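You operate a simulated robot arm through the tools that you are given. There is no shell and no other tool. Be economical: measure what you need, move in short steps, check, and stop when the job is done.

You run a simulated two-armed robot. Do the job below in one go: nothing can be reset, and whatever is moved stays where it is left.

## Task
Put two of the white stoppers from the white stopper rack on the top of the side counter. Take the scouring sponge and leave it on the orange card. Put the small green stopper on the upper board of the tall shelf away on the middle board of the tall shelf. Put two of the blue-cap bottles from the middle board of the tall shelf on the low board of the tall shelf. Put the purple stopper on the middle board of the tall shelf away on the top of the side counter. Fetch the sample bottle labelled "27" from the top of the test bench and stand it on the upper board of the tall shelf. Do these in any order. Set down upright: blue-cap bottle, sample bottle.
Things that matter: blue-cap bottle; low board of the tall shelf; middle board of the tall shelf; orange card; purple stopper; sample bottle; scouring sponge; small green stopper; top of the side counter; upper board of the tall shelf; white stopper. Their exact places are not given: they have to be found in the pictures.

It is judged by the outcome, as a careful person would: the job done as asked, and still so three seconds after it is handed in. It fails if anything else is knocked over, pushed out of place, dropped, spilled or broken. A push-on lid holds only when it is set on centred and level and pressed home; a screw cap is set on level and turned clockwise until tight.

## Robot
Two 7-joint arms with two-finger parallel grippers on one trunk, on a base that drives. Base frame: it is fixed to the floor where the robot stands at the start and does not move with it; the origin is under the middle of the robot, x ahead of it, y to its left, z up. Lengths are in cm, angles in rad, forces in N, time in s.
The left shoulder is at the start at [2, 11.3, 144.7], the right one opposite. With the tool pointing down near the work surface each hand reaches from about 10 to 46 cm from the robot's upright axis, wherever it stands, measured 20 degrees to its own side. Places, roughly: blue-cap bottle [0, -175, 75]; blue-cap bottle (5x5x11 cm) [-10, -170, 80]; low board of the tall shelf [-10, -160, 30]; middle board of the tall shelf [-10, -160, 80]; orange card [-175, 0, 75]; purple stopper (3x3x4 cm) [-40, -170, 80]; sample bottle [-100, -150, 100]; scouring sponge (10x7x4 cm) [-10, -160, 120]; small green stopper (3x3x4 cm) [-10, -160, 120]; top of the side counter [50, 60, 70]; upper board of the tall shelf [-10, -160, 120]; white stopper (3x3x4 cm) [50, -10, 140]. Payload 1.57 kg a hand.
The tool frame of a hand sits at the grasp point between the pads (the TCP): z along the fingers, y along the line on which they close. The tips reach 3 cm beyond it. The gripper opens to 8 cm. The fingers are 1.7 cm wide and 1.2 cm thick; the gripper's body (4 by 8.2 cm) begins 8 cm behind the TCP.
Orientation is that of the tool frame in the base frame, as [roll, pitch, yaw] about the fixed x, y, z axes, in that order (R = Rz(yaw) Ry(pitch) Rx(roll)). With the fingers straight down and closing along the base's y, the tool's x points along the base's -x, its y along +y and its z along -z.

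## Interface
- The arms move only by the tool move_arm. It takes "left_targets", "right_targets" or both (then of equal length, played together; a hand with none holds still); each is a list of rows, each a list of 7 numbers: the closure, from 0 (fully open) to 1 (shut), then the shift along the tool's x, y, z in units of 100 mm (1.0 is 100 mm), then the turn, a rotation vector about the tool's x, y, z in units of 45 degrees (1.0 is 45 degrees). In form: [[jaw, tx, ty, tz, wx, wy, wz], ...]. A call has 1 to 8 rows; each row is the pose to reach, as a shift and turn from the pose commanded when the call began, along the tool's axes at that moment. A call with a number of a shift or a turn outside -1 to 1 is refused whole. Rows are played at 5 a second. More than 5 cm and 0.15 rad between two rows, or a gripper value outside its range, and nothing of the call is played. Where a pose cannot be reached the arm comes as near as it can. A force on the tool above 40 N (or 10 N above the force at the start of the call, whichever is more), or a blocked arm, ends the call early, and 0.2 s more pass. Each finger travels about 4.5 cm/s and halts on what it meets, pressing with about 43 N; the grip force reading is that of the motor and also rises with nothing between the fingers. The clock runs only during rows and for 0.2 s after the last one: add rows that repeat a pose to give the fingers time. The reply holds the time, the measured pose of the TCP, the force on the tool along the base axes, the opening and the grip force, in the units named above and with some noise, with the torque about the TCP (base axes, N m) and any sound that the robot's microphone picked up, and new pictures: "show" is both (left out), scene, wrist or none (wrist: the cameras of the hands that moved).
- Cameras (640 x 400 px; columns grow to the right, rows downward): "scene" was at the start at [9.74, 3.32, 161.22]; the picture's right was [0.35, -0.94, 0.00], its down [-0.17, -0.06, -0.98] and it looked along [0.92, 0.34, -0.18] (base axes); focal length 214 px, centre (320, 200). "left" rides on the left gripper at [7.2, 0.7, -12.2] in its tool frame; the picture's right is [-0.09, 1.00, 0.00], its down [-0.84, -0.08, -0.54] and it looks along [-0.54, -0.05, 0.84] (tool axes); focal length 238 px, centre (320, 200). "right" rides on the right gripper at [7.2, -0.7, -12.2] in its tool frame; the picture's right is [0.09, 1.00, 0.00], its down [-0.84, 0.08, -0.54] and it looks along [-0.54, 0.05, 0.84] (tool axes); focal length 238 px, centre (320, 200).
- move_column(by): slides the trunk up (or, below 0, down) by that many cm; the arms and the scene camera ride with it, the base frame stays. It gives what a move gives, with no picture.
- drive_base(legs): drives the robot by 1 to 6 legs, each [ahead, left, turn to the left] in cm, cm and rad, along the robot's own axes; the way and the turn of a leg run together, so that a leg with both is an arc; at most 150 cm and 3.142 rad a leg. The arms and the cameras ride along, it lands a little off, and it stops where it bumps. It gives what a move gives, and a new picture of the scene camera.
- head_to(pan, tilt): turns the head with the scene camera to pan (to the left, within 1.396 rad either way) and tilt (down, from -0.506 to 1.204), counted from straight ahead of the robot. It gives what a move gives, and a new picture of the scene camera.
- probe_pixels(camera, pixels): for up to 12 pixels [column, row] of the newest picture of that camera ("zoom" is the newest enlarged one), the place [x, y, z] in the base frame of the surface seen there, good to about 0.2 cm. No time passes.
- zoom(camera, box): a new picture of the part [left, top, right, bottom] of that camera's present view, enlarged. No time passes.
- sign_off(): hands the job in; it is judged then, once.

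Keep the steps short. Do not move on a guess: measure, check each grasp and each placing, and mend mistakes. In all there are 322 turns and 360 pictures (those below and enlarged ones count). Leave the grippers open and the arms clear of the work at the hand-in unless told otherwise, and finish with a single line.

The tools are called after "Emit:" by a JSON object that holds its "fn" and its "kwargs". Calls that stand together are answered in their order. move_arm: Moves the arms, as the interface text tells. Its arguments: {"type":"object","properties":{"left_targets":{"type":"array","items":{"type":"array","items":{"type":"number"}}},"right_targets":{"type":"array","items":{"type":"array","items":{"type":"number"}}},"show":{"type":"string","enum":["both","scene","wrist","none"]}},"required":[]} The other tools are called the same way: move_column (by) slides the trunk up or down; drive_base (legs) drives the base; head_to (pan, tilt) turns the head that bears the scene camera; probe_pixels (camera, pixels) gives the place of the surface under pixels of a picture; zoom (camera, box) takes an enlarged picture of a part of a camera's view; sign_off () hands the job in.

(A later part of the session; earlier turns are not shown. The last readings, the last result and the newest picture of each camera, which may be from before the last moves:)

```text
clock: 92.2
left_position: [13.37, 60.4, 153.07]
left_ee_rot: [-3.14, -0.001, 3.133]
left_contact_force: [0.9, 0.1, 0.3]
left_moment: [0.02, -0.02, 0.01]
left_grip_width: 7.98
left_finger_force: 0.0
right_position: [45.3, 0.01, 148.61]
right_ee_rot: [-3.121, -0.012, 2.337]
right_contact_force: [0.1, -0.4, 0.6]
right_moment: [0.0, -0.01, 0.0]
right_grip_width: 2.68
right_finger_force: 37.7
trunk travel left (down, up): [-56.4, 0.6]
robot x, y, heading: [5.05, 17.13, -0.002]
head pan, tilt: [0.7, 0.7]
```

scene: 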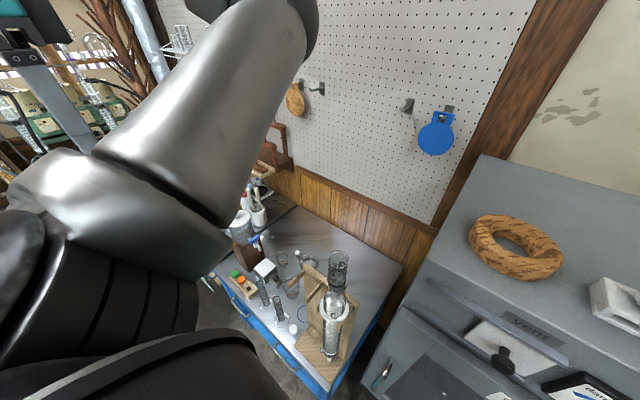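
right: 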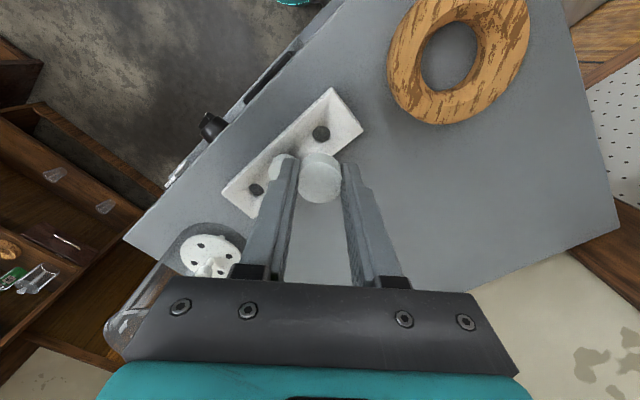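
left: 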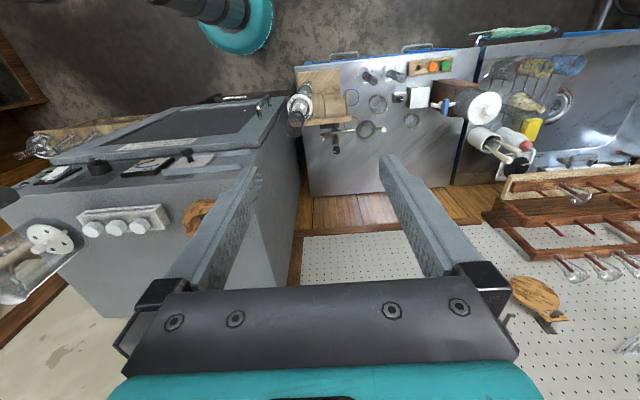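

Second stopper held (2.68 cm). I back off, go left again and set up the same approach as before.

Emit:
{"fn": "drive_base", "kwargs": {"legs": [[-35, 0, 0], [0, 62, 0]]}}

Emit:
{"fn": "move_arm", "kwargs": {"right_targets": [[1, 0.03, -0.06, 0.15, 0, 0, -0.17], [1, 0.06, -0.1, 0.3, 0, 0, -0.34], [1, 0.1, -0.15, 0.45, 0, 0, -0.51], [1, 0.13, -0.18, 0.6, 0, 0, -0.68], [1, 0.16, -0.18, 0.75, 0, 0, -0.84], [1, 0.18, -0.18, 0.9, 0, 0, -1.0], [1, 0.18, -0.18, 1, 0, 0, -1.0]], "show": "none"}}

Emit:
{"fn": "move_column", "kwargs": {"by": -30}}

Emit:
{"fn": "drive_base", "kwargs": {"legs": [[0, 0, -0.4]]}}

Emit:
{"fn": "move_arm", "kwargs": {"right_targets": [[1, 0, 0, 0.3, 0, 0, -0.17], [1, 0, 0, 0.6, 0, 0, -0.34], [1, 0, 0, 0.8, 0, 0, -0.5], [1, 0, 0, 1, 0, 0, -0.5], [1, 0, 0, 1, 0, 0, -0.5]], "show": "scene"}}

```text
clock: 97.5
left_position: [-20.3, 122.56, 153.18]
left_ee_rot: [3.141, 0.001, 3.124]
left_contact_force: [-0.2, 0.0, 0.1]
left_moment: [0.0, 0.0, -0.02]
left_grip_width: 8.02
left_finger_force: 0.0
right_position: [11.22, 61.89, 148.47]
right_ee_rot: [-3.122, -0.01, 2.327]
right_contact_force: [-0.1, 0.4, -0.2]
right_moment: [-0.02, 0.0, 0.0]
right_grip_width: 2.7
right_finger_force: 37.8
trunk travel left (down, up): [-56.4, 0.6]
robot x, y, heading: [-28.86, 79.45, -0.019]
head pan, tilt: [0.7, 0.7]
```

scene: 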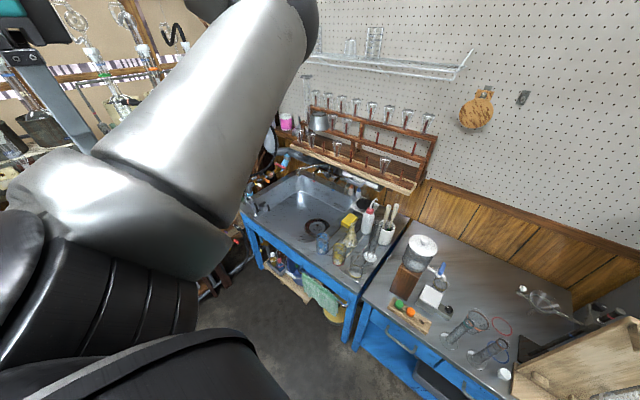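

```text
clock: 99.1
left_position: [-20.28, 122.65, 153.0]
left_ee_rot: [3.141, 0.0, 3.123]
left_contact_force: [0.2, -0.5, -0.4]
left_moment: [0.02, 0.01, 0.01]
left_grip_width: 8.0
left_finger_force: 0.0
right_position: [8.41, 62.02, 138.47]
right_ee_rot: [-3.137, -0.021, 3.115]
right_contact_force: [-0.4, 0.9, -1.0]
right_moment: [0.01, -0.01, 0.0]
right_grip_width: 2.68
right_finger_force: 37.5
trunk travel left (down, up): [-56.4, 0.6]
robot x, y, heading: [-28.95, 79.23, -0.02]
head pan, tilt: [0.7, 0.7]
```

```text
clock: 102.1
left_position: [-20.2, 122.52, 123.03]
left_ee_rot: [3.141, 0.001, 3.124]
left_contact_force: [0.0, 0.4, -0.6]
left_moment: [-0.01, -0.01, 0.03]
left_grip_width: 8.0
left_finger_force: 0.1
right_position: [8.39, 61.98, 108.53]
right_ee_rot: [-3.137, -0.021, 3.114]
right_contact_force: [1.3, 0.0, 0.3]
right_moment: [0.01, 0.02, 0.0]
right_grip_width: 2.7
right_finger_force: 37.2
trunk travel left (down, up): [-26.4, 30.6]
robot x, y, heading: [-28.84, 79.29, -0.018]
head pan, tilt: [0.7, 0.7]
```

```text
clock: 103.7
left_position: [-4.02, 115.69, 122.92]
left_ee_rot: [-3.141, -0.002, 2.722]
left_contact_force: [0.4, -0.7, -0.2]
left_moment: [0.01, 0.03, 0.02]
left_grip_width: 8.0
left_finger_force: 0.2
right_position: [-1.42, 48.75, 108.47]
right_ee_rot: [-3.139, -0.022, 2.711]
right_contact_force: [-0.1, 1.4, -0.4]
right_moment: [0.01, -0.01, 0.0]
right_grip_width: 2.7
right_finger_force: 37.4
trunk travel left (down, up): [-26.4, 30.6]
robot x, y, heading: [-28.92, 79.29, -0.42]
head pan, tilt: [0.7, 0.7]
```

scene: 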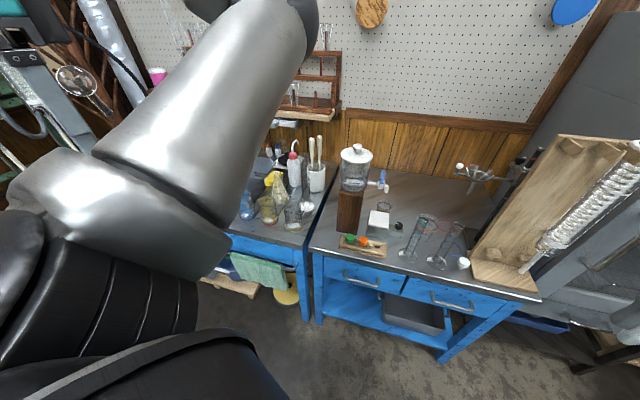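

```text
clock: 104.9
left_position: [-4.11, 115.74, 123.02]
left_ee_rot: [3.141, 0.001, 2.718]
left_contact_force: [0.3, 0.4, -0.2]
left_moment: [0.02, -0.03, 0.02]
left_grip_width: 8.0
left_finger_force: 0.1
right_position: [-1.56, 48.77, 98.45]
right_ee_rot: [3.139, -0.02, 3.107]
right_contact_force: [0.1, 0.2, 0.4]
right_moment: [0.0, -0.01, 0.01]
right_grip_width: 2.69
right_finger_force: 37.4
trunk travel left (down, up): [-26.4, 30.6]
robot x, y, heading: [-28.98, 79.51, -0.416]
head pan, tilt: [0.7, 0.7]
```

scene: 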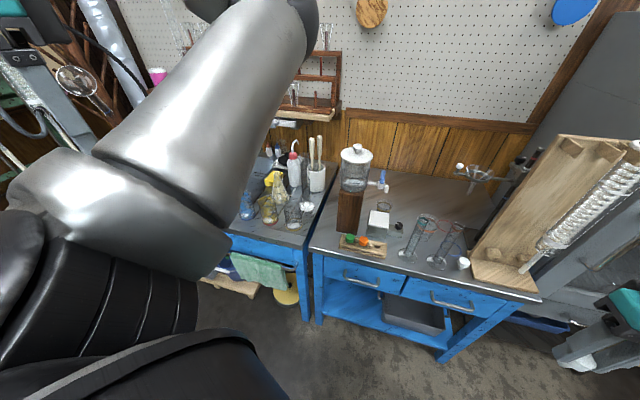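

I measure the first stopper and the space in front of it, then lower the trunk out here.

Emit:
{"fn": "probe_pixels", "kwargs": {"camera": "scene", "pixels": [[464, 260], [460, 264], [469, 264], [463, 274], [445, 262], [450, 275], [475, 280], [395, 258]]}}

Emit:
{"fn": "zoom", "kwargs": {"camera": "scene", "box": [330, 180, 530, 305]}}

Emit:
{"fn": "move_column", "kwargs": {"by": -17}}

```text
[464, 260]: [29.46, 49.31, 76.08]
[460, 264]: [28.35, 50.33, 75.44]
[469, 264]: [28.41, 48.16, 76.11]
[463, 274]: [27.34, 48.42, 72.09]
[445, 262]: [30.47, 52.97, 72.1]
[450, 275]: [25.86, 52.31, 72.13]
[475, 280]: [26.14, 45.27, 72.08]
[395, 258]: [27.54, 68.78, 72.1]
```

```text
3.20 times, centred on (430, 242) of scene
```

zoom: 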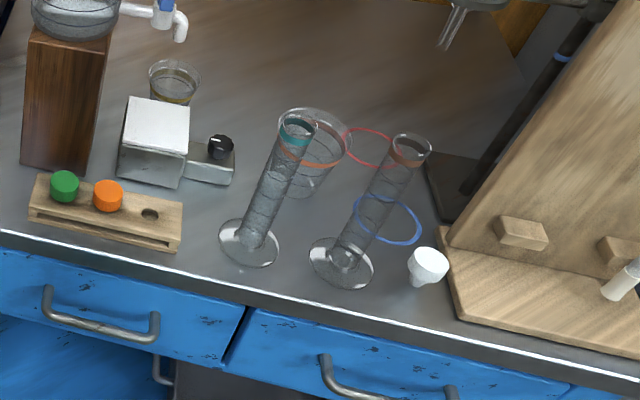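

```text
clock: 106.8
left_position: [-4.05, 115.63, 106.04]
left_ee_rot: [3.14, 0.001, 2.723]
left_contact_force: [0.7, -0.1, 1.1]
left_moment: [-0.01, 0.01, 0.0]
left_grip_width: 8.0
left_finger_force: 0.0
right_position: [-1.56, 48.93, 81.55]
right_ee_rot: [3.137, -0.021, 3.104]
right_contact_force: [-0.4, 0.5, 0.4]
right_moment: [-0.02, 0.03, 0.0]
right_grip_width: 2.7
right_finger_force: 37.8
trunk travel left (down, up): [-9.4, 47.6]
robot x, y, heading: [-29.12, 79.49, -0.417]
head pan, tilt: [0.7, 0.7]
```

The spot (25.9, 49.3) in front of it is free. I drive in so the hand ends at x≈21, in front of the edge.

Emit:
{"fn": "drive_base", "kwargs": {"legs": [[20.6, 9.1, 0]]}}

Emit:
{"fn": "head_to", "kwargs": {"pan": -0.6, "tilt": 0.75}}

```text
clock: 108.5
left_position: [18.54, 115.55, 105.97]
left_ee_rot: [3.141, 0.0, 2.719]
left_contact_force: [-0.7, 0.0, 0.4]
left_moment: [0.01, 0.04, 0.0]
left_grip_width: 7.99
left_finger_force: 0.1
right_position: [21.0, 48.6, 81.52]
right_ee_rot: [3.138, -0.022, 3.105]
right_contact_force: [0.1, -1.0, -0.3]
right_moment: [0.03, 0.01, -0.02]
right_grip_width: 2.68
right_finger_force: 37.6
trunk travel left (down, up): [-9.4, 47.6]
robot x, y, heading: [-6.56, 79.28, -0.425]
head pan, tilt: [0.7, 0.7]
```

scene: 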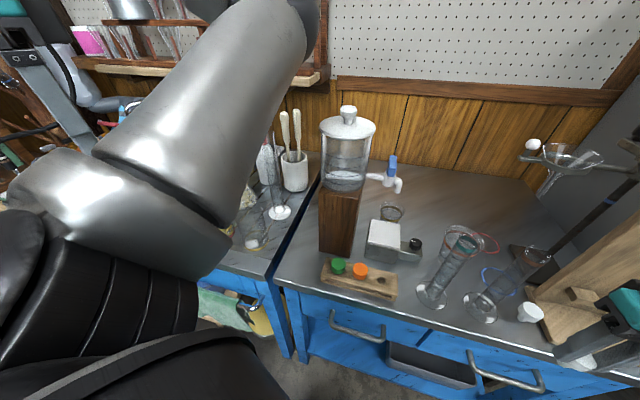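

```text
clock: 110.0
left_position: [18.56, 115.69, 106.02]
left_ee_rot: [3.141, 0.0, 2.719]
left_contact_force: [0.7, 0.1, 0.4]
left_moment: [0.0, 0.01, -0.02]
left_grip_width: 8.01
left_finger_force: 0.0
right_position: [20.84, 48.77, 81.48]
right_ee_rot: [3.139, -0.021, 3.105]
right_contact_force: [-0.3, -0.1, 0.4]
right_moment: [-0.02, -0.01, -0.04]
right_grip_width: 2.69
right_finger_force: 38.0
trunk travel left (down, up): [-9.4, 47.6]
robot x, y, heading: [-6.23, 79.13, -0.42]
head pan, tilt: [-0.6, 0.75]
```

scene: 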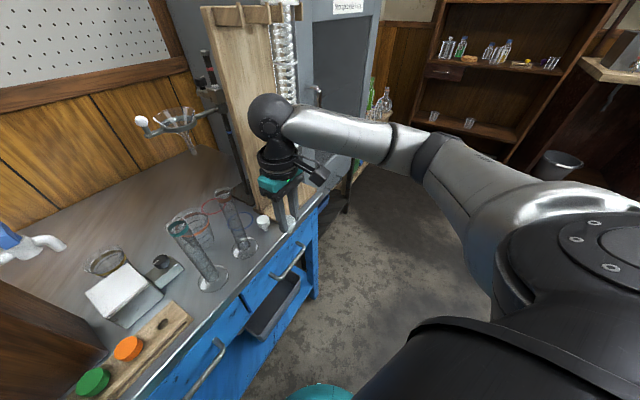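

I move in 5 cm and look down the wrist camera.

Emit:
{"fn": "move_arm", "kwargs": {"right_targets": [[1, -0.15, 0.05, 0, 0, 0, 0], [1, -0.3, 0.05, 0, 0, 0, 0], [1, -0.48, 0.06, 0, 0, 0, 0], [1, -0.48, 0.06, 0, 0, 0, 0]], "show": "wrist"}}

```text
clock: 111.0
left_position: [18.49, 115.67, 105.93]
left_ee_rot: [3.141, 0.0, 2.72]
left_contact_force: [0.2, 0.0, 0.5]
left_moment: [0.0, -0.04, -0.01]
left_grip_width: 7.98
left_finger_force: 0.0
right_position: [25.77, 49.13, 81.45]
right_ee_rot: [3.14, -0.02, 3.103]
right_contact_force: [0.3, -0.1, -0.4]
right_moment: [-0.01, 0.03, 0.02]
right_grip_width: 2.7
right_finger_force: 37.9
trunk travel left (down, up): [-9.4, 47.6]
robot x, y, heading: [-6.62, 79.32, -0.422]
head pan, tilt: [-0.6, 0.75]
```

right: 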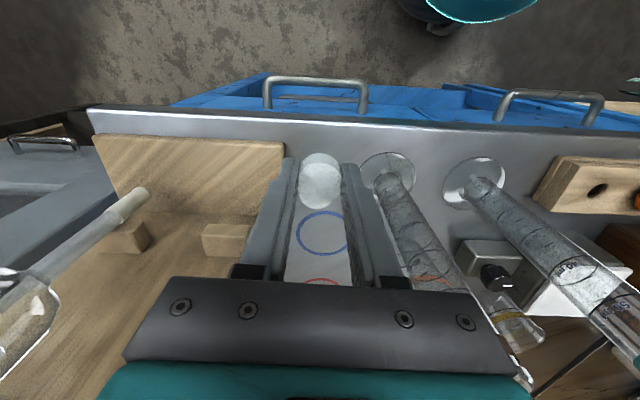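

Emit:
{"fn": "move_arm", "kwargs": {"right_targets": [[1, 0.0, 0, 0.15, 0, 0, 0], [1, 0, 0, 0.28, 0, 0, 0], [1, 0, 0, 0.36, 0, 0, 0], [1, 0, 0, 0.4, 0, 0, 0], [1, 0, 0, 0.43, 0, 0, 0]], "show": "wrist"}}

```text
clock: 112.2
left_position: [18.53, 115.7, 106.02]
left_ee_rot: [3.141, 0.0, 2.719]
left_contact_force: [0.7, -0.8, -1.2]
left_moment: [0.03, 0.01, 0.04]
left_grip_width: 7.99
left_finger_force: 0.1
right_position: [25.72, 49.11, 77.35]
right_ee_rot: [3.141, -0.017, 3.102]
right_contact_force: [-3.3, 0.6, 11.3]
right_moment: [0.05, 0.14, 0.02]
right_grip_width: 2.69
right_finger_force: 37.2
trunk travel left (down, up): [-9.4, 47.6]
robot x, y, heading: [-6.82, 79.49, -0.422]
head pan, tilt: [-0.6, 0.75]
```

right: 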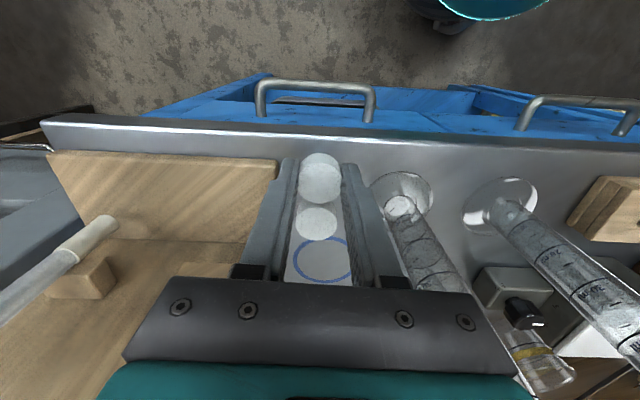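

Contact; the first stopper stands visible at (318,222). I ease up slightly, open a little and rise.

Emit:
{"fn": "move_arm", "kwargs": {"right_targets": [[1, 0.0, 0, -0.02, 0, 0, 0], [0.6, 0, 0, -0.02, 0, 0, 0], [0.5, 0, 0, -0.02, 0, 0, 0], [0.5, 0, 0, -0.02, 0, 0, 0], [0.5, 0, 0, -0.15, 0, 0, 0], [0.5, 0, 0, -0.35, 0, 0, 0], [0.5, 0, 0, -0.55, 0, 0, 0]], "show": "wrist"}}

```text
clock: 113.8
left_position: [18.43, 115.5, 105.97]
left_ee_rot: [3.14, 0.001, 2.719]
left_contact_force: [0.0, 1.0, -0.1]
left_moment: [-0.03, -0.01, -0.01]
left_grip_width: 8.0
left_finger_force: 0.1
right_position: [25.79, 49.18, 82.75]
right_ee_rot: [3.138, -0.021, 3.102]
right_contact_force: [0.5, -0.2, -0.7]
right_moment: [-0.01, 0.02, 0.0]
right_grip_width: 3.99
right_finger_force: 0.1
trunk travel left (down, up): [-9.4, 47.6]
robot x, y, heading: [-6.47, 79.73, -0.422]
head pan, tilt: [-0.6, 0.75]
```

right: 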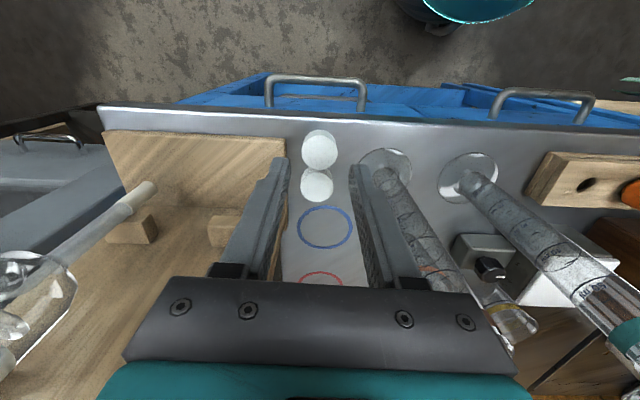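

Both white stoppers stand on the counter. I withdraw, raise the trunk, back off and turn towards the tall shelf.

Emit:
{"fn": "move_arm", "kwargs": {"right_targets": [[0.3, 0.3, 0, 0, 0, 0, 0], [0.2, 0.6, 0, 0, 0, 0, 0], [0, 0.9, 0, -0.1, 0, 0, 0]], "show": "none"}}

Emit:
{"fn": "move_column", "kwargs": {"by": 30}}

Emit:
{"fn": "drive_base", "kwargs": {"legs": [[-22, -9.3, 0], [0, 0, -1.15]]}}

Emit:
{"fn": "head_to", "kwargs": {"pan": 0.0, "tilt": 0.35}}

```text
clock: 114.6
left_position: [18.57, 115.53, 105.91]
left_ee_rot: [-3.141, -0.001, 2.719]
left_contact_force: [0.0, -0.7, -0.2]
left_moment: [0.02, -0.01, 0.0]
left_grip_width: 7.99
left_finger_force: 0.1
right_position: [16.94, 49.52, 83.72]
right_ee_rot: [3.138, -0.021, 3.103]
right_contact_force: [-0.2, -0.2, -0.7]
right_moment: [0.01, 0.0, 0.03]
right_grip_width: 7.98
right_finger_force: 0.0
trunk travel left (down, up): [-9.4, 47.6]
robot x, y, heading: [-6.24, 79.32, -0.422]
head pan, tilt: [-0.6, 0.75]
```

```text
clock: 117.6
left_position: [18.56, 115.54, 135.94]
left_ee_rot: [3.141, 0.0, 2.719]
left_contact_force: [-1.0, -0.7, -1.1]
left_moment: [0.01, -0.01, 0.01]
left_grip_width: 8.01
left_finger_force: 0.1
right_position: [16.92, 49.49, 113.84]
right_ee_rot: [3.136, -0.021, 3.103]
right_contact_force: [-0.4, 0.0, 0.3]
right_moment: [0.0, -0.02, 0.02]
right_grip_width: 7.99
right_finger_force: 0.0
trunk travel left (down, up): [-39.4, 17.6]
robot x, y, heading: [-6.83, 79.23, -0.42]
head pan, tilt: [-0.6, 0.75]
```

```text
clock: 122.3
left_position: [12.96, 71.51, 135.96]
left_ee_rot: [-3.141, -0.001, 1.562]
left_contact_force: [0.1, -1.1, -0.7]
left_moment: [0.03, -0.02, 0.01]
left_grip_width: 8.0
left_finger_force: 0.1
right_position: [-48.28, 46.51, 113.92]
right_ee_rot: [3.137, -0.021, 1.944]
right_contact_force: [0.1, 0.0, -1.2]
right_moment: [-0.04, 0.02, -0.05]
right_grip_width: 8.02
right_finger_force: 0.1
trunk travel left (down, up): [-39.4, 17.6]
robot x, y, heading: [-30.32, 79.76, -1.581]
head pan, tilt: [-0.6, 0.75]
```

scene: 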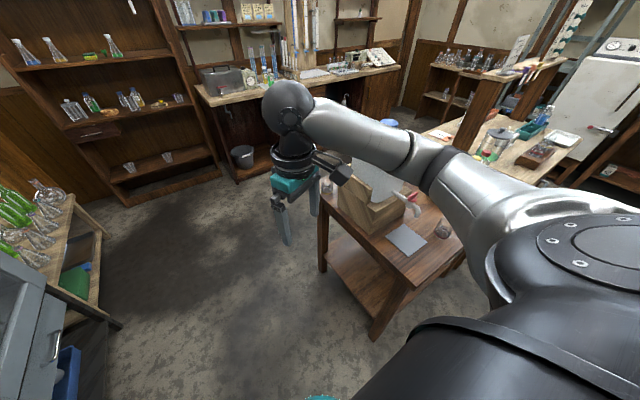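

```text
clock: 123.3
left_position: [12.79, 71.51, 135.93]
left_ee_rot: [3.14, 0.001, 1.561]
left_contact_force: [0.5, -0.4, -0.8]
left_moment: [0.0, -0.01, -0.02]
left_grip_width: 7.99
left_finger_force: 0.1
right_position: [-48.18, 46.56, 113.9]
right_ee_rot: [3.137, -0.022, 1.944]
right_contact_force: [-0.1, 0.9, -0.2]
right_moment: [0.01, -0.01, 0.0]
right_grip_width: 7.99
right_finger_force: 0.1
trunk travel left (down, up): [-39.4, 17.6]
robot x, y, heading: [-30.43, 79.97, -1.581]
head pan, tilt: [0.0, 0.351]
```

scene: 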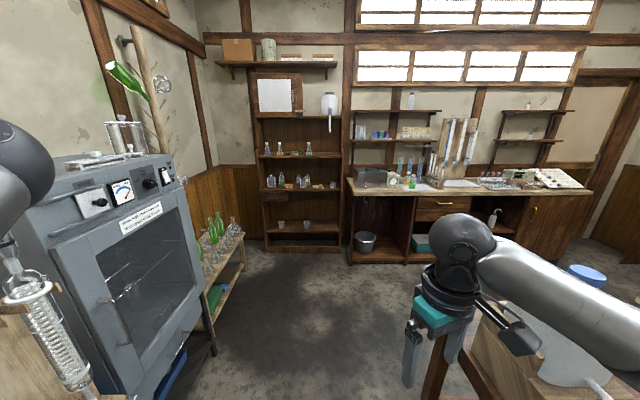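

I measure the small table on the right, the shelf boards and the bottle rack, to choose a safe path.

Emit:
{"fn": "probe_pixels", "kwargs": {"camera": "scene", "pixels": [[480, 330], [430, 390], [265, 250], [335, 250], [258, 190], [330, 185], [258, 155], [330, 155], [265, 232], [210, 320], [240, 260], [300, 330]]}}

Emit:
{"fn": "zoom", "kwargs": {"camera": "scene", "box": [240, 130, 360, 250]}}

```text
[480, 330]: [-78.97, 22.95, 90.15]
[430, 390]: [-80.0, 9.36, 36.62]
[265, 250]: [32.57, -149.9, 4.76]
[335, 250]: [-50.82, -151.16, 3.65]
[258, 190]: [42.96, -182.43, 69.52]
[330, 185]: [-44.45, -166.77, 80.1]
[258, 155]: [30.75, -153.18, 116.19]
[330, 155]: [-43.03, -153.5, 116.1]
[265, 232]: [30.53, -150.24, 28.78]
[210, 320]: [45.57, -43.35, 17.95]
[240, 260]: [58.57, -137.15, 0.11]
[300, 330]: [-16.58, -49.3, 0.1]
```

```text
3.33 times, centred on (300, 190) of scene
```

zoom: 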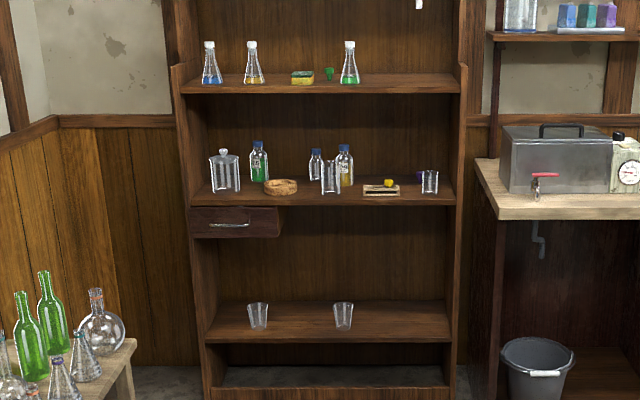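

The shelf spans x −50…35 with its front at y≈−150, boards at z≈29, 80 and 116. I drive 130 cm towards it along x≈−30.

Emit:
{"fn": "drive_base", "kwargs": {"legs": [[145, 0, 0], [0, 20, 0]]}}

Emit:
{"fn": "head_to", "kwargs": {"pan": 0.0, "tilt": 0.3}}

```text
clock: 131.7
left_position: [32.53, -73.6, 135.91]
left_ee_rot: [3.141, 0.0, 1.571]
left_contact_force: [0.7, 0.1, 0.2]
left_moment: [-0.01, 0.02, 0.02]
left_grip_width: 7.96
left_finger_force: 0.0
right_position: [-28.35, -99.1, 113.79]
right_ee_rot: [3.14, -0.021, 1.956]
right_contact_force: [-0.2, 1.1, 0.4]
right_moment: [-0.01, 0.03, 0.01]
right_grip_width: 8.0
right_finger_force: 0.0
trunk travel left (down, up): [-39.4, 17.6]
robot x, y, heading: [-11.15, -65.75, -1.564]
head pan, tilt: [0.0, 0.351]
```

scene: 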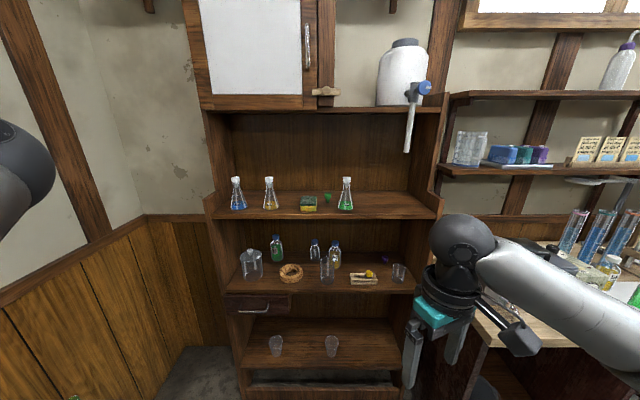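

```text
clock: 132.3
left_position: [32.5, -73.54, 136.11]
left_ee_rot: [3.141, 0.0, 1.57]
left_contact_force: [-0.5, -0.5, 0.3]
left_moment: [-0.01, 0.0, 0.0]
left_grip_width: 8.01
left_finger_force: 0.1
right_position: [-28.53, -99.13, 113.89]
right_ee_rot: [3.137, -0.021, 1.952]
right_contact_force: [-0.7, -0.9, -0.5]
right_moment: [-0.04, 0.01, 0.02]
right_grip_width: 8.0
right_finger_force: 0.0
trunk travel left (down, up): [-39.4, 17.6]
robot x, y, heading: [-11.02, -65.66, -1.568]
head pan, tilt: [0.0, 0.3]
```

scene: 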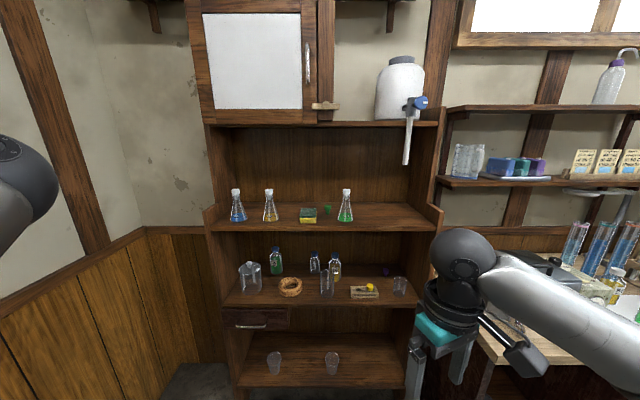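

Emit:
{"fn": "zoom", "kwargs": {"camera": "scene", "box": [200, 170, 450, 326]}}

Emit:
{"fn": "probe_pixels", "kwargs": {"camera": "scene", "pixels": [[236, 210], [269, 208], [308, 214], [327, 210], [346, 210], [276, 258], [315, 260], [335, 265], [386, 271], [400, 284], [365, 290], [370, 287]]}}

Emit:
{"fn": "probe_pixels", "kwargs": {"camera": "scene", "pixels": [[307, 207], [290, 286], [326, 280], [250, 280], [320, 298], [320, 375], [320, 229], [320, 125], [275, 363], [332, 363], [300, 360], [408, 140]]}}

```text
2.56 times, centred on (325, 248) of scene
```

zoom: 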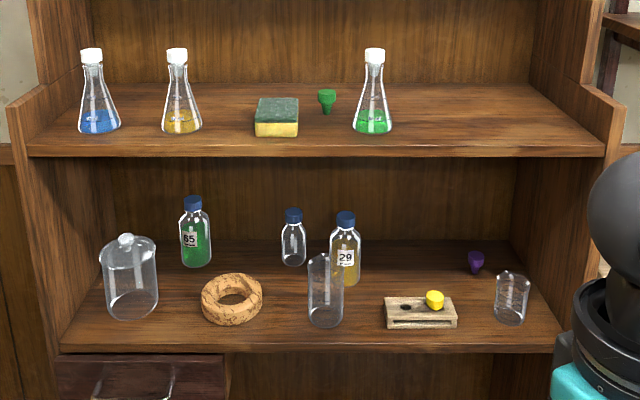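

```text
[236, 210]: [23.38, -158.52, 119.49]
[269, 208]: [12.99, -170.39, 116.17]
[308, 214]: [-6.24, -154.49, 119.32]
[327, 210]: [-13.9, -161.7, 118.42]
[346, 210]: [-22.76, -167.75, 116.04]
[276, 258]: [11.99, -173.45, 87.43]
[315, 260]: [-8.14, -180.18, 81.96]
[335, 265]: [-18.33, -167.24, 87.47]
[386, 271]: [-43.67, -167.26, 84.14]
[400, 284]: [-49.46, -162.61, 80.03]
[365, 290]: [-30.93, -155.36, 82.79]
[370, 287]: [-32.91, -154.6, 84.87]
```

```text
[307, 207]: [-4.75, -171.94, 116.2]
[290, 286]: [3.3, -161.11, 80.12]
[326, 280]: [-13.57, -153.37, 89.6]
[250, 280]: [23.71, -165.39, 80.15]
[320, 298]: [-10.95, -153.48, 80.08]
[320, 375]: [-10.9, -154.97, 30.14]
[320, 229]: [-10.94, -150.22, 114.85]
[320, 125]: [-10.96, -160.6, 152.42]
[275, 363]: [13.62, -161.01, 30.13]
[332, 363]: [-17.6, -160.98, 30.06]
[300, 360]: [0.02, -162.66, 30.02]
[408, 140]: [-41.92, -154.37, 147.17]
```

Bottles "65" (green), "29" (yellow) and a clear one, all with blue caps, stand on the middle board. I measure each one's cap and size.

Emit:
{"fn": "zoom", "kwargs": {"camera": "scene", "box": [260, 240, 350, 300]}}

Emit:
{"fn": "probe_pixels", "kwargs": {"camera": "zoom", "pixels": [[115, 52], [115, 70], [85, 150], [148, 150], [390, 85], [388, 100], [365, 180], [408, 180], [535, 95], [535, 115], [500, 150], [570, 190]]}}

```text
6.67 times, centred on (305, 270) of scene
```

zoom: 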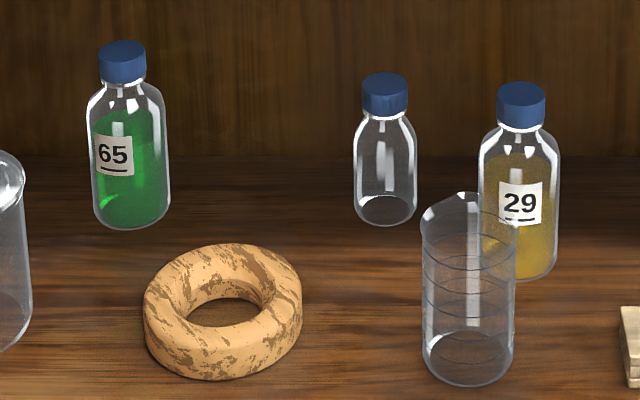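

```text
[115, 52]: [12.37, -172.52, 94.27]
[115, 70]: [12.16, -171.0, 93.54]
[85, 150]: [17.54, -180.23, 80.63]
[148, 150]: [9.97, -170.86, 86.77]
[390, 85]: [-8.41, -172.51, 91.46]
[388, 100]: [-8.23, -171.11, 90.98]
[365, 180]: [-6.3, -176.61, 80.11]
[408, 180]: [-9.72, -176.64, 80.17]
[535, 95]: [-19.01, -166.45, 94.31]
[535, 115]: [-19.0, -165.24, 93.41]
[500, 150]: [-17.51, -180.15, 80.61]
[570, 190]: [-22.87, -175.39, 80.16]
```

The clear bottle is about 5×11 cm; "65" and "29" are about 6×14 cm. Before deciding I look at the test bench to see what sample bottles look like.

Emit:
{"fn": "head_to", "kwargs": {"pan": -0.85, "tilt": 0.45}}

Emit:
{"fn": "zoom", "kwargs": {"camera": "scene", "box": [0, 0, 400, 250]}}

```text
clock: 133.5
left_position: [32.36, -73.47, 136.06]
left_ee_rot: [3.14, -0.001, 1.571]
left_contact_force: [-0.3, -0.3, -0.2]
left_moment: [0.02, 0.0, -0.02]
left_grip_width: 8.0
left_finger_force: 0.1
right_position: [-28.51, -99.0, 113.84]
right_ee_rot: [3.138, -0.021, 1.954]
right_contact_force: [-0.1, -0.3, 0.6]
right_moment: [0.01, -0.01, -0.02]
right_grip_width: 7.98
right_finger_force: 0.1
trunk travel left (down, up): [-39.4, 17.6]
robot x, y, heading: [-10.9, -65.62, -1.566]
head pan, tilt: [-0.85, 0.45]
```

scene: 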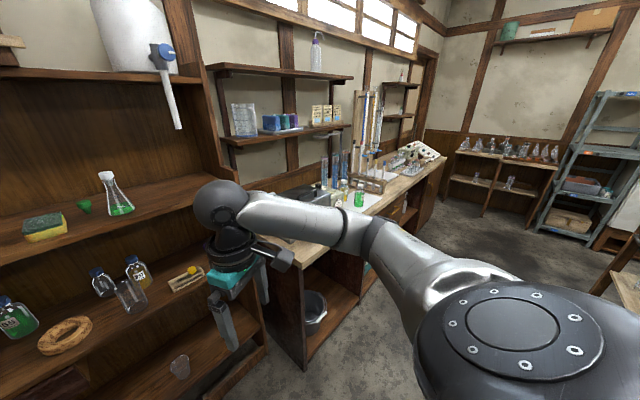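

```text
1.60 times, centred on (200, 125) of scene
```

zoom: 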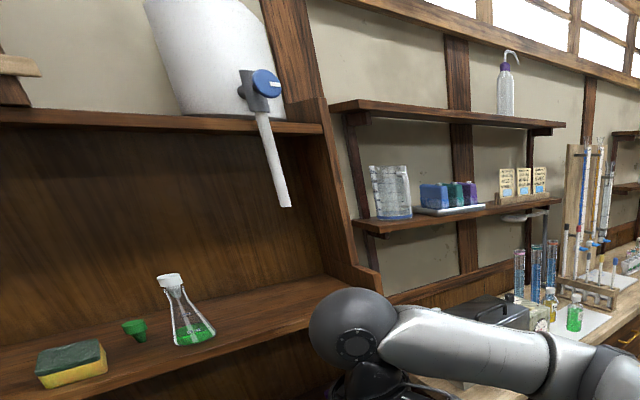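

Emit:
{"fn": "zoom", "kwargs": {"camera": "scene", "box": [300, 140, 440, 230]}}

Emit:
{"fn": "zoom", "kwargs": {"camera": "scene", "box": [0, 170, 240, 380]}}

```text
4.44 times, centred on (370, 185) of scene
```

zoom: 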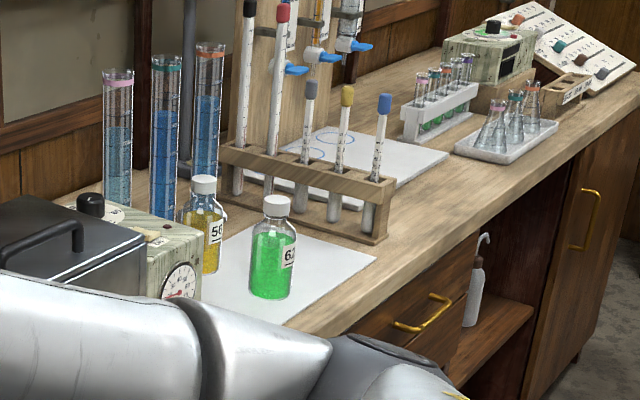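

```text
1.90 times, centred on (120, 275) of scene
```

zoom: 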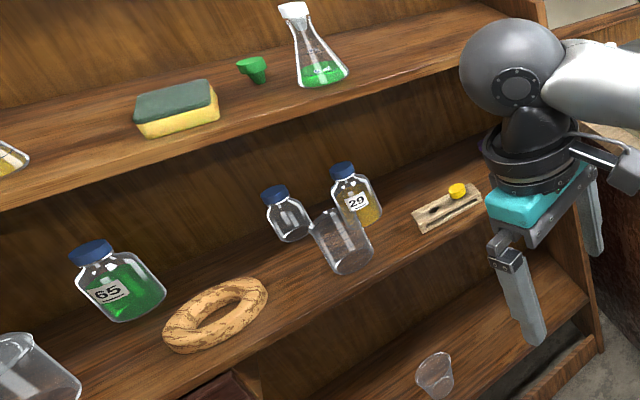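

Sample bottles have white caps, so the blue-cap bottles are the three on the shelf; I'll take the clear one and "65". First the green stopper. In the open I turn the right hand square to the shelf and tilt it 45° forward.

Emit:
{"fn": "move_arm", "kwargs": {"right_targets": [[0, 0, 0, 0, 0, 0, 0.17], [0, 0, 0, -0.2, 0, 0, 0.34], [0, 0, 0, -0.4, 0, 0, 0.49], [0, 0, 0, -0.6, 0, 0, 0.49]], "show": "none"}}

Emit:
{"fn": "move_arm", "kwargs": {"right_targets": [[0, 0, 0, 0, 0, -0.17, 0], [0, 0, 0, 0, 0, -0.34, 0], [0, 0, 0, 0, 0, -0.51, 0], [0, 0, 0, 0, 0, -0.68, 0], [0, 0, 0, 0, 0, -0.84, 0], [0, 0, 0, 0, 0, -1, 0], [0, 0, 0, 0, 0, -1, 0]], "show": "wrist"}}

Emit:
{"fn": "head_to", "kwargs": {"pan": 0.0, "tilt": 0.4}}

```text
clock: 134.5
left_position: [32.49, -73.5, 135.92]
left_ee_rot: [3.141, -0.001, 1.571]
left_contact_force: [0.3, 0.4, 0.0]
left_moment: [-0.01, 0.04, 0.03]
left_grip_width: 7.97
left_finger_force: 0.1
right_position: [-28.42, -99.14, 119.89]
right_ee_rot: [-3.136, -0.021, 1.568]
right_contact_force: [0.9, 0.0, -0.4]
right_moment: [0.02, 0.02, -0.01]
right_grip_width: 8.02
right_finger_force: 0.1
trunk travel left (down, up): [-39.4, 17.6]
robot x, y, heading: [-10.98, -65.65, -1.564]
head pan, tilt: [-0.85, 0.45]
```

```text
clock: 136.1
left_position: [32.41, -73.58, 136.05]
left_ee_rot: [3.14, -0.001, 1.571]
left_contact_force: [-0.1, -0.5, -0.2]
left_moment: [0.02, 0.02, -0.04]
left_grip_width: 8.01
left_finger_force: 0.0
right_position: [-28.2, -105.1, 120.4]
right_ee_rot: [-3.135, 0.764, 1.575]
right_contact_force: [-0.1, -0.3, -0.2]
right_moment: [0.02, -0.01, -0.01]
right_grip_width: 8.02
right_finger_force: 0.1
right hand out of reach, approached as far as the arm can: row 4, 5, 6, 7
trunk travel left (down, up): [-39.4, 17.6]
robot x, y, heading: [-10.88, -65.61, -1.57]
head pan, tilt: [-0.85, 0.45]
```

right: 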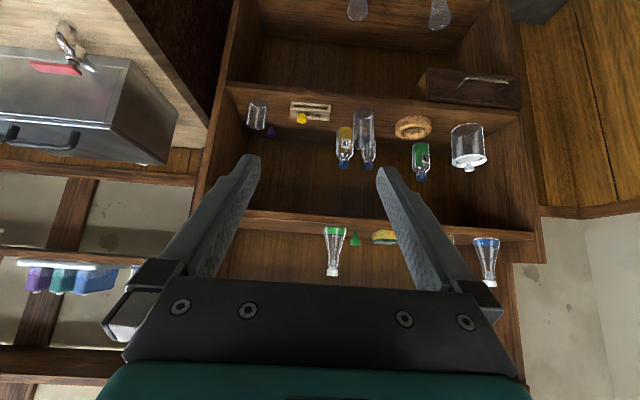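

```text
clock: 137.3
left_position: [32.38, -73.46, 135.98]
left_ee_rot: [-3.14, 0.0, 1.571]
left_contact_force: [0.5, -0.6, 0.3]
left_moment: [0.02, -0.01, -0.02]
left_grip_width: 8.01
left_finger_force: 0.0
right_position: [-28.17, -105.04, 120.42]
right_ee_rot: [-3.136, 0.765, 1.576]
right_contact_force: [-0.5, 0.2, -0.3]
right_moment: [-0.02, 0.02, 0.03]
right_grip_width: 7.96
right_finger_force: 0.1
trunk travel left (down, up): [-39.4, 17.6]
robot x, y, heading: [-10.81, -65.39, -1.57]
head pan, tilt: [0.0, 0.4]
```

scene: 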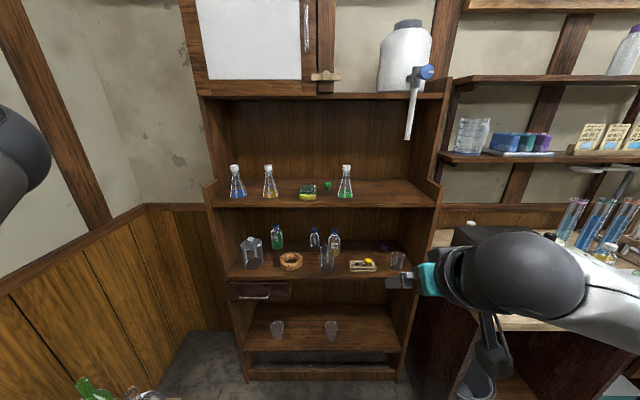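

The 45° tilt is reached. I drive 14 cm left and 42 ahead, so the hand is just in front of the upper board by the green stopper.

Emit:
{"fn": "drive_base", "kwargs": {"legs": [[0, 14.2, 0], [42, 0, 0]]}}

Emit:
{"fn": "move_arm", "kwargs": {"right_targets": [[0.4, 0, 0, -0.2, 0, 0, 0], [0.4, 0, 0, -0.2, 0, 0, 0]], "show": "wrist"}}

```text
clock: 140.8
left_position: [46.71, -115.6, 135.98]
left_ee_rot: [3.141, 0.0, 1.572]
left_contact_force: [0.8, 0.3, 1.0]
left_moment: [0.01, -0.02, 0.01]
left_grip_width: 8.01
left_finger_force: 0.1
right_position: [-13.93, -147.31, 120.42]
right_ee_rot: [-3.133, 0.761, 1.575]
right_contact_force: [-1.1, 0.5, 0.5]
right_moment: [0.0, 0.03, -0.01]
right_grip_width: 7.99
right_finger_force: 0.0
trunk travel left (down, up): [-39.4, 17.6]
robot x, y, heading: [3.28, -107.69, -1.565]
head pan, tilt: [0.0, 0.4]
```

scene: 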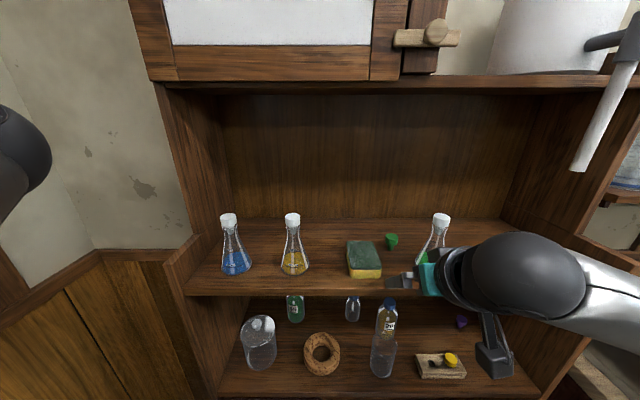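

```text
clock: 141.4
left_position: [46.67, -115.64, 136.17]
left_ee_rot: [3.139, 0.001, 1.571]
left_contact_force: [0.0, -0.4, 0.4]
left_moment: [0.02, 0.02, 0.0]
left_grip_width: 8.0
left_finger_force: 0.0
right_position: [-13.94, -147.01, 122.08]
right_ee_rot: [-3.134, 0.763, 1.574]
right_contact_force: [-0.5, 0.6, 0.8]
right_moment: [-0.02, -0.01, 0.01]
right_grip_width: 4.83
right_finger_force: 0.2
right hand out of reach, approached as far as the arm can: row 1, 2
trunk travel left (down, up): [-39.4, 17.6]
robot x, y, heading: [3.38, -107.64, -1.571]
head pan, tilt: [0.0, 0.4]
```

right: 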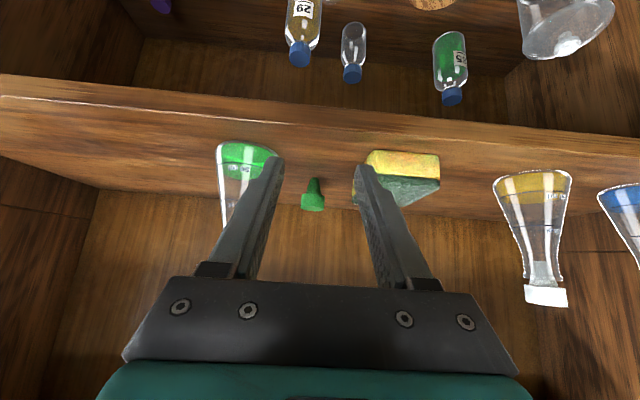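

Emit:
{"fn": "probe_pixels", "kwargs": {"camera": "right", "pixels": [[313, 200], [303, 204], [323, 204], [313, 185], [313, 208], [240, 150], [375, 170], [405, 205]]}}

Emit:
{"fn": "probe_pixels", "kwargs": {"camera": "scene", "pixels": [[391, 237], [391, 243], [386, 241], [397, 241], [365, 245], [440, 220], [348, 250], [382, 270]]}}

```text
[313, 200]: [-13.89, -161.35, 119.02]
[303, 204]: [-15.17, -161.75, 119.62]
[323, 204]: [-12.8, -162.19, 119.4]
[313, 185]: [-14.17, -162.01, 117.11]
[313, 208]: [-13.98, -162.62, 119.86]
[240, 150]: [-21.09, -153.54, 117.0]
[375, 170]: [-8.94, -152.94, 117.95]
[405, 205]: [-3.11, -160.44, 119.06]
```

```text
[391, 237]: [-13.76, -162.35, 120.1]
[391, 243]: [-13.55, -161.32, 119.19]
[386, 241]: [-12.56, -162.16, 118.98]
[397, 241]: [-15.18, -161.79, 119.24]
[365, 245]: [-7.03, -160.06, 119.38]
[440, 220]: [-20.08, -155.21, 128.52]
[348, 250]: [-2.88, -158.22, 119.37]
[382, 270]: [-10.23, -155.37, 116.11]
```

The green stopper is at (−13.9, −162.6), head z 118–120. I move forward above it first.

Emit:
{"fn": "move_arm", "kwargs": {"right_targets": [[0.4, -0.3, 0, -0.02, 0, 0, 0], [0.4, -0.59, 0, 0.256, 0, 0, 0], [0.4, -0.91, 0, 0.567, 0, 0, 0], [0.4, -0.91, 0, 0.567, 0, 0, 0]], "show": "both"}}

```text
clock: 142.4
left_position: [46.7, -115.53, 136.01]
left_ee_rot: [3.14, 0.001, 1.571]
left_contact_force: [0.0, 1.0, -0.5]
left_moment: [-0.01, -0.01, 0.01]
left_grip_width: 8.01
left_finger_force: 0.0
right_position: [-13.95, -157.56, 124.31]
right_ee_rot: [-3.134, 0.765, 1.575]
right_contact_force: [1.1, 0.6, 0.2]
right_moment: [0.0, -0.03, 0.0]
right_grip_width: 4.82
right_finger_force: 0.0
trunk travel left (down, up): [-39.4, 17.6]
robot x, y, heading: [3.35, -107.45, -1.57]
head pan, tilt: [0.0, 0.4]
```

scene: 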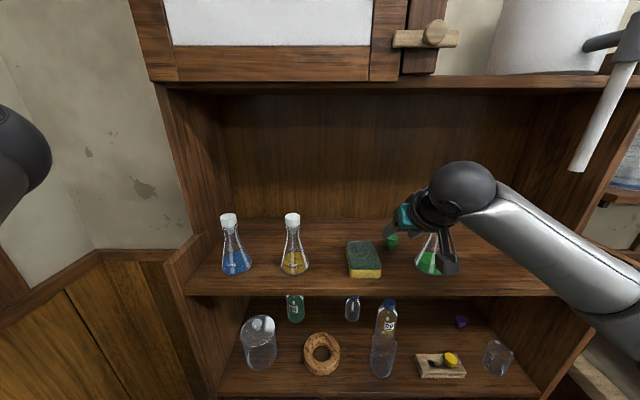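
right: 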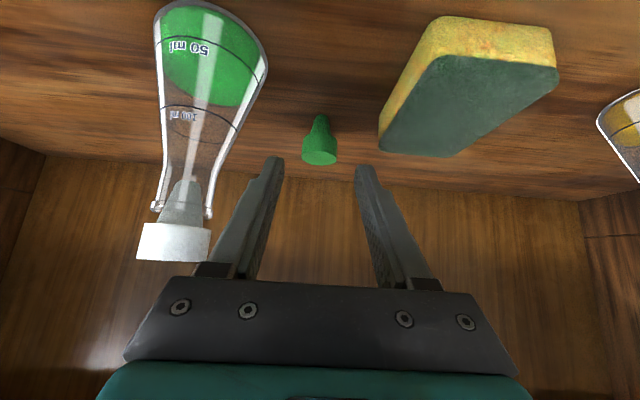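

Good clearances. I advance along the fingers 7.1 cm onto the stopper.

Emit:
{"fn": "move_arm", "kwargs": {"right_targets": [[0.4, -0.01, 0, 0.25, 0, 0, 0], [0.4, -0.02, 0, 0.5, 0, 0, 0], [0.4, -0.02, 0, 0.64, 0, 0, 0], [0.4, -0.02, 0, 0.7, 0, 0, 0], [0.4, -0.02, 0, 0.7, 0, 0, 0]], "show": "wrist"}}

```text
clock: 143.6
left_position: [46.78, -115.66, 136.07]
left_ee_rot: [3.139, 0.0, 1.571]
left_contact_force: [-0.5, -0.6, 0.3]
left_moment: [0.04, -0.03, 0.03]
left_grip_width: 8.01
left_finger_force: 0.0
right_position: [-13.9, -162.59, 119.35]
right_ee_rot: [-3.136, 0.763, 1.575]
right_contact_force: [0.6, -0.5, -0.6]
right_moment: [0.0, -0.01, -0.01]
right_grip_width: 4.82
right_finger_force: 0.0
trunk travel left (down, up): [-39.4, 17.6]
robot x, y, heading: [3.45, -107.93, -1.571]
head pan, tilt: [0.0, 0.4]
```

right: 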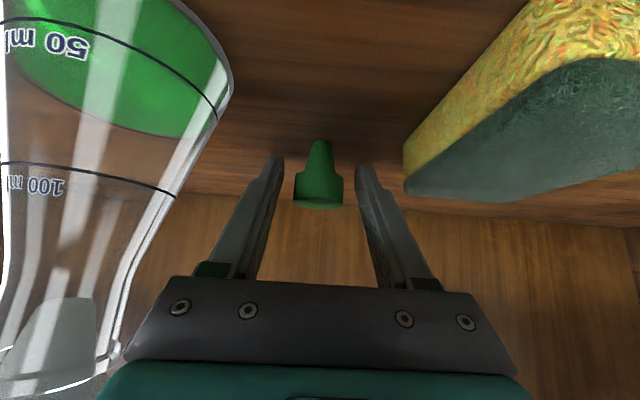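

The stopper is between the fingers. I close, then lift straight back along the approach line.

Emit:
{"fn": "move_arm", "kwargs": {"right_targets": [[0.7, 0, 0, 0, 0, 0, 0], [1, 0, 0, 0, 0, 0, 0], [1, 0, 0, 0, 0, 0, 0], [1, 0, 0, 0, 0, 0, 0], [1, 0, 0, -0.2, 0, 0, 0], [1, 0, 0, -0.5, 0, 0, 0], [1, 0, 0, -0.8, 0, 0, 0]], "show": "wrist"}}

```text
clock: 145.2
left_position: [46.71, -115.66, 135.95]
left_ee_rot: [-3.142, -0.001, 1.571]
left_contact_force: [-0.4, -0.3, 0.0]
left_moment: [0.03, 0.0, -0.02]
left_grip_width: 7.97
left_finger_force: 0.0
right_position: [-13.9, -156.95, 125.1]
right_ee_rot: [-3.136, 0.764, 1.574]
right_contact_force: [0.9, -0.2, 0.5]
right_moment: [0.01, -0.01, -0.06]
right_grip_width: 2.79
right_finger_force: 38.6
trunk travel left (down, up): [-39.4, 17.6]
robot x, y, heading: [3.22, -107.71, -1.565]
head pan, tilt: [0.0, 0.4]
```

right: 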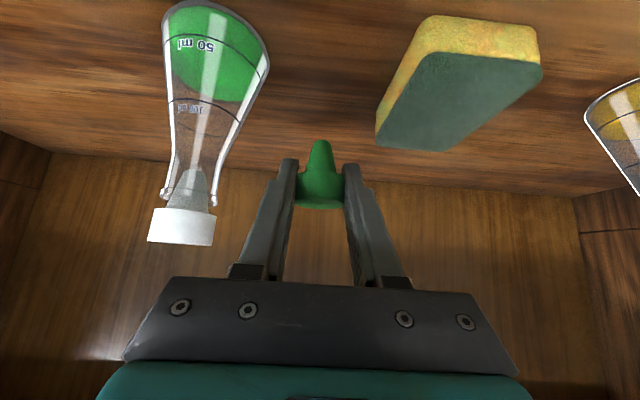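

Green stopper held. I back the robot 18 cm out of the shelf, lower the trunk 36 cm and look at the middle board.

Emit:
{"fn": "drive_base", "kwargs": {"legs": [[-18, 0, 0]]}}

Emit:
{"fn": "move_column", "kwargs": {"by": -34}}

Emit:
{"fn": "head_to", "kwargs": {"pan": 0.0, "tilt": 0.5}}

```text
clock: 146.7
left_position: [46.59, -97.45, 136.04]
left_ee_rot: [3.141, -0.001, 1.571]
left_contact_force: [-0.4, 0.2, 0.0]
left_moment: [-0.06, 0.0, -0.04]
left_grip_width: 8.01
left_finger_force: 0.0
right_position: [-13.9, -138.86, 125.07]
right_ee_rot: [-3.134, 0.765, 1.575]
right_contact_force: [0.2, 0.2, -0.7]
right_moment: [0.0, 0.03, 0.02]
right_grip_width: 2.8
right_finger_force: 38.1
trunk travel left (down, up): [-39.4, 17.6]
robot x, y, heading: [3.22, -89.93, -1.57]
head pan, tilt: [0.0, 0.4]
```

scene: 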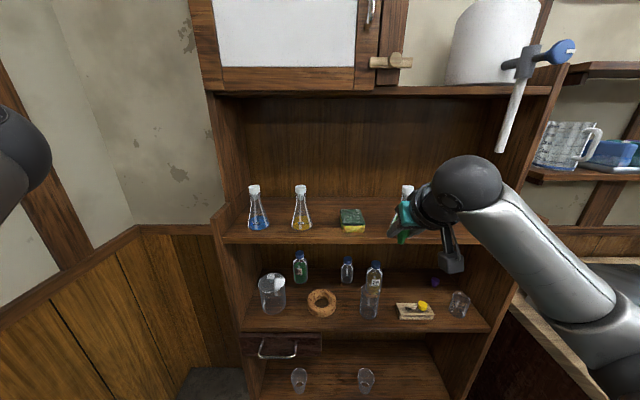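

```text
clock: 150.0
left_position: [46.76, -97.5, 101.98]
left_ee_rot: [3.14, 0.001, 1.572]
left_contact_force: [-0.7, -0.6, 0.1]
left_moment: [-0.02, -0.01, 0.02]
left_grip_width: 8.01
left_finger_force: 0.0
right_position: [-13.75, -138.96, 90.98]
right_ee_rot: [-3.136, 0.763, 1.576]
right_contact_force: [0.5, 0.7, -0.5]
right_moment: [-0.01, 0.02, -0.01]
right_grip_width: 2.82
right_finger_force: 37.5
trunk travel left (down, up): [-5.4, 51.6]
robot x, y, heading: [3.61, -90.05, -1.569]
head pan, tilt: [0.0, 0.4]
```

```text
clock: 150.7
left_position: [46.68, -97.58, 102.0]
left_ee_rot: [-3.141, -0.001, 1.572]
left_contact_force: [0.0, 0.3, 0.3]
left_moment: [-0.01, -0.02, -0.01]
left_grip_width: 8.01
left_finger_force: 0.1
right_position: [-13.82, -139.0, 90.98]
right_ee_rot: [-3.134, 0.762, 1.576]
right_contact_force: [-0.8, 0.3, 0.5]
right_moment: [0.0, 0.01, -0.01]
right_grip_width: 2.8
right_finger_force: 38.5
trunk travel left (down, up): [-5.4, 51.6]
robot x, y, heading: [3.35, -89.93, -1.567]
head pan, tilt: [0.0, 0.499]
```

scene: 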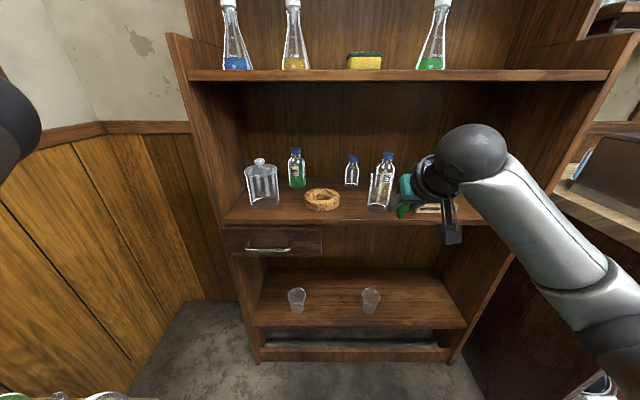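

Emit:
{"fn": "zoom", "kwargs": {"camera": "scene", "box": [230, 130, 430, 240]}}

Emit:
{"fn": "probe_pixels", "kwargs": {"camera": "zoom", "pixels": [[474, 130], [455, 150], [453, 230], [500, 230], [474, 243], [340, 210], [362, 210], [410, 220], [400, 200], [206, 60], [389, 85], [299, 245]]}}

```text
3.20 times, centred on (330, 185) of scene
```

zoom: 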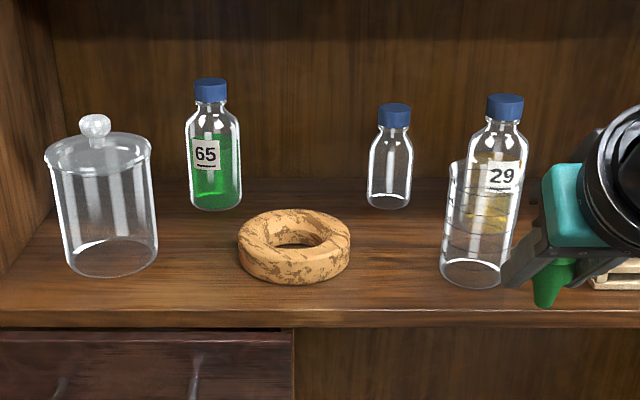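

```text
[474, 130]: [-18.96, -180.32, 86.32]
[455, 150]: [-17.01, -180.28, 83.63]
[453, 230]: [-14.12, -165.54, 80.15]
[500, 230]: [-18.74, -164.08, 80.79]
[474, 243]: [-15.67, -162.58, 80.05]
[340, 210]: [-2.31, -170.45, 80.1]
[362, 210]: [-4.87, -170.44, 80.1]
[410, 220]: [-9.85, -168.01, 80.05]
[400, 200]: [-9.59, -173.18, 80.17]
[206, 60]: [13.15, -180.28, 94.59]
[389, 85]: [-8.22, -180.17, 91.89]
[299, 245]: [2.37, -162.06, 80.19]
```

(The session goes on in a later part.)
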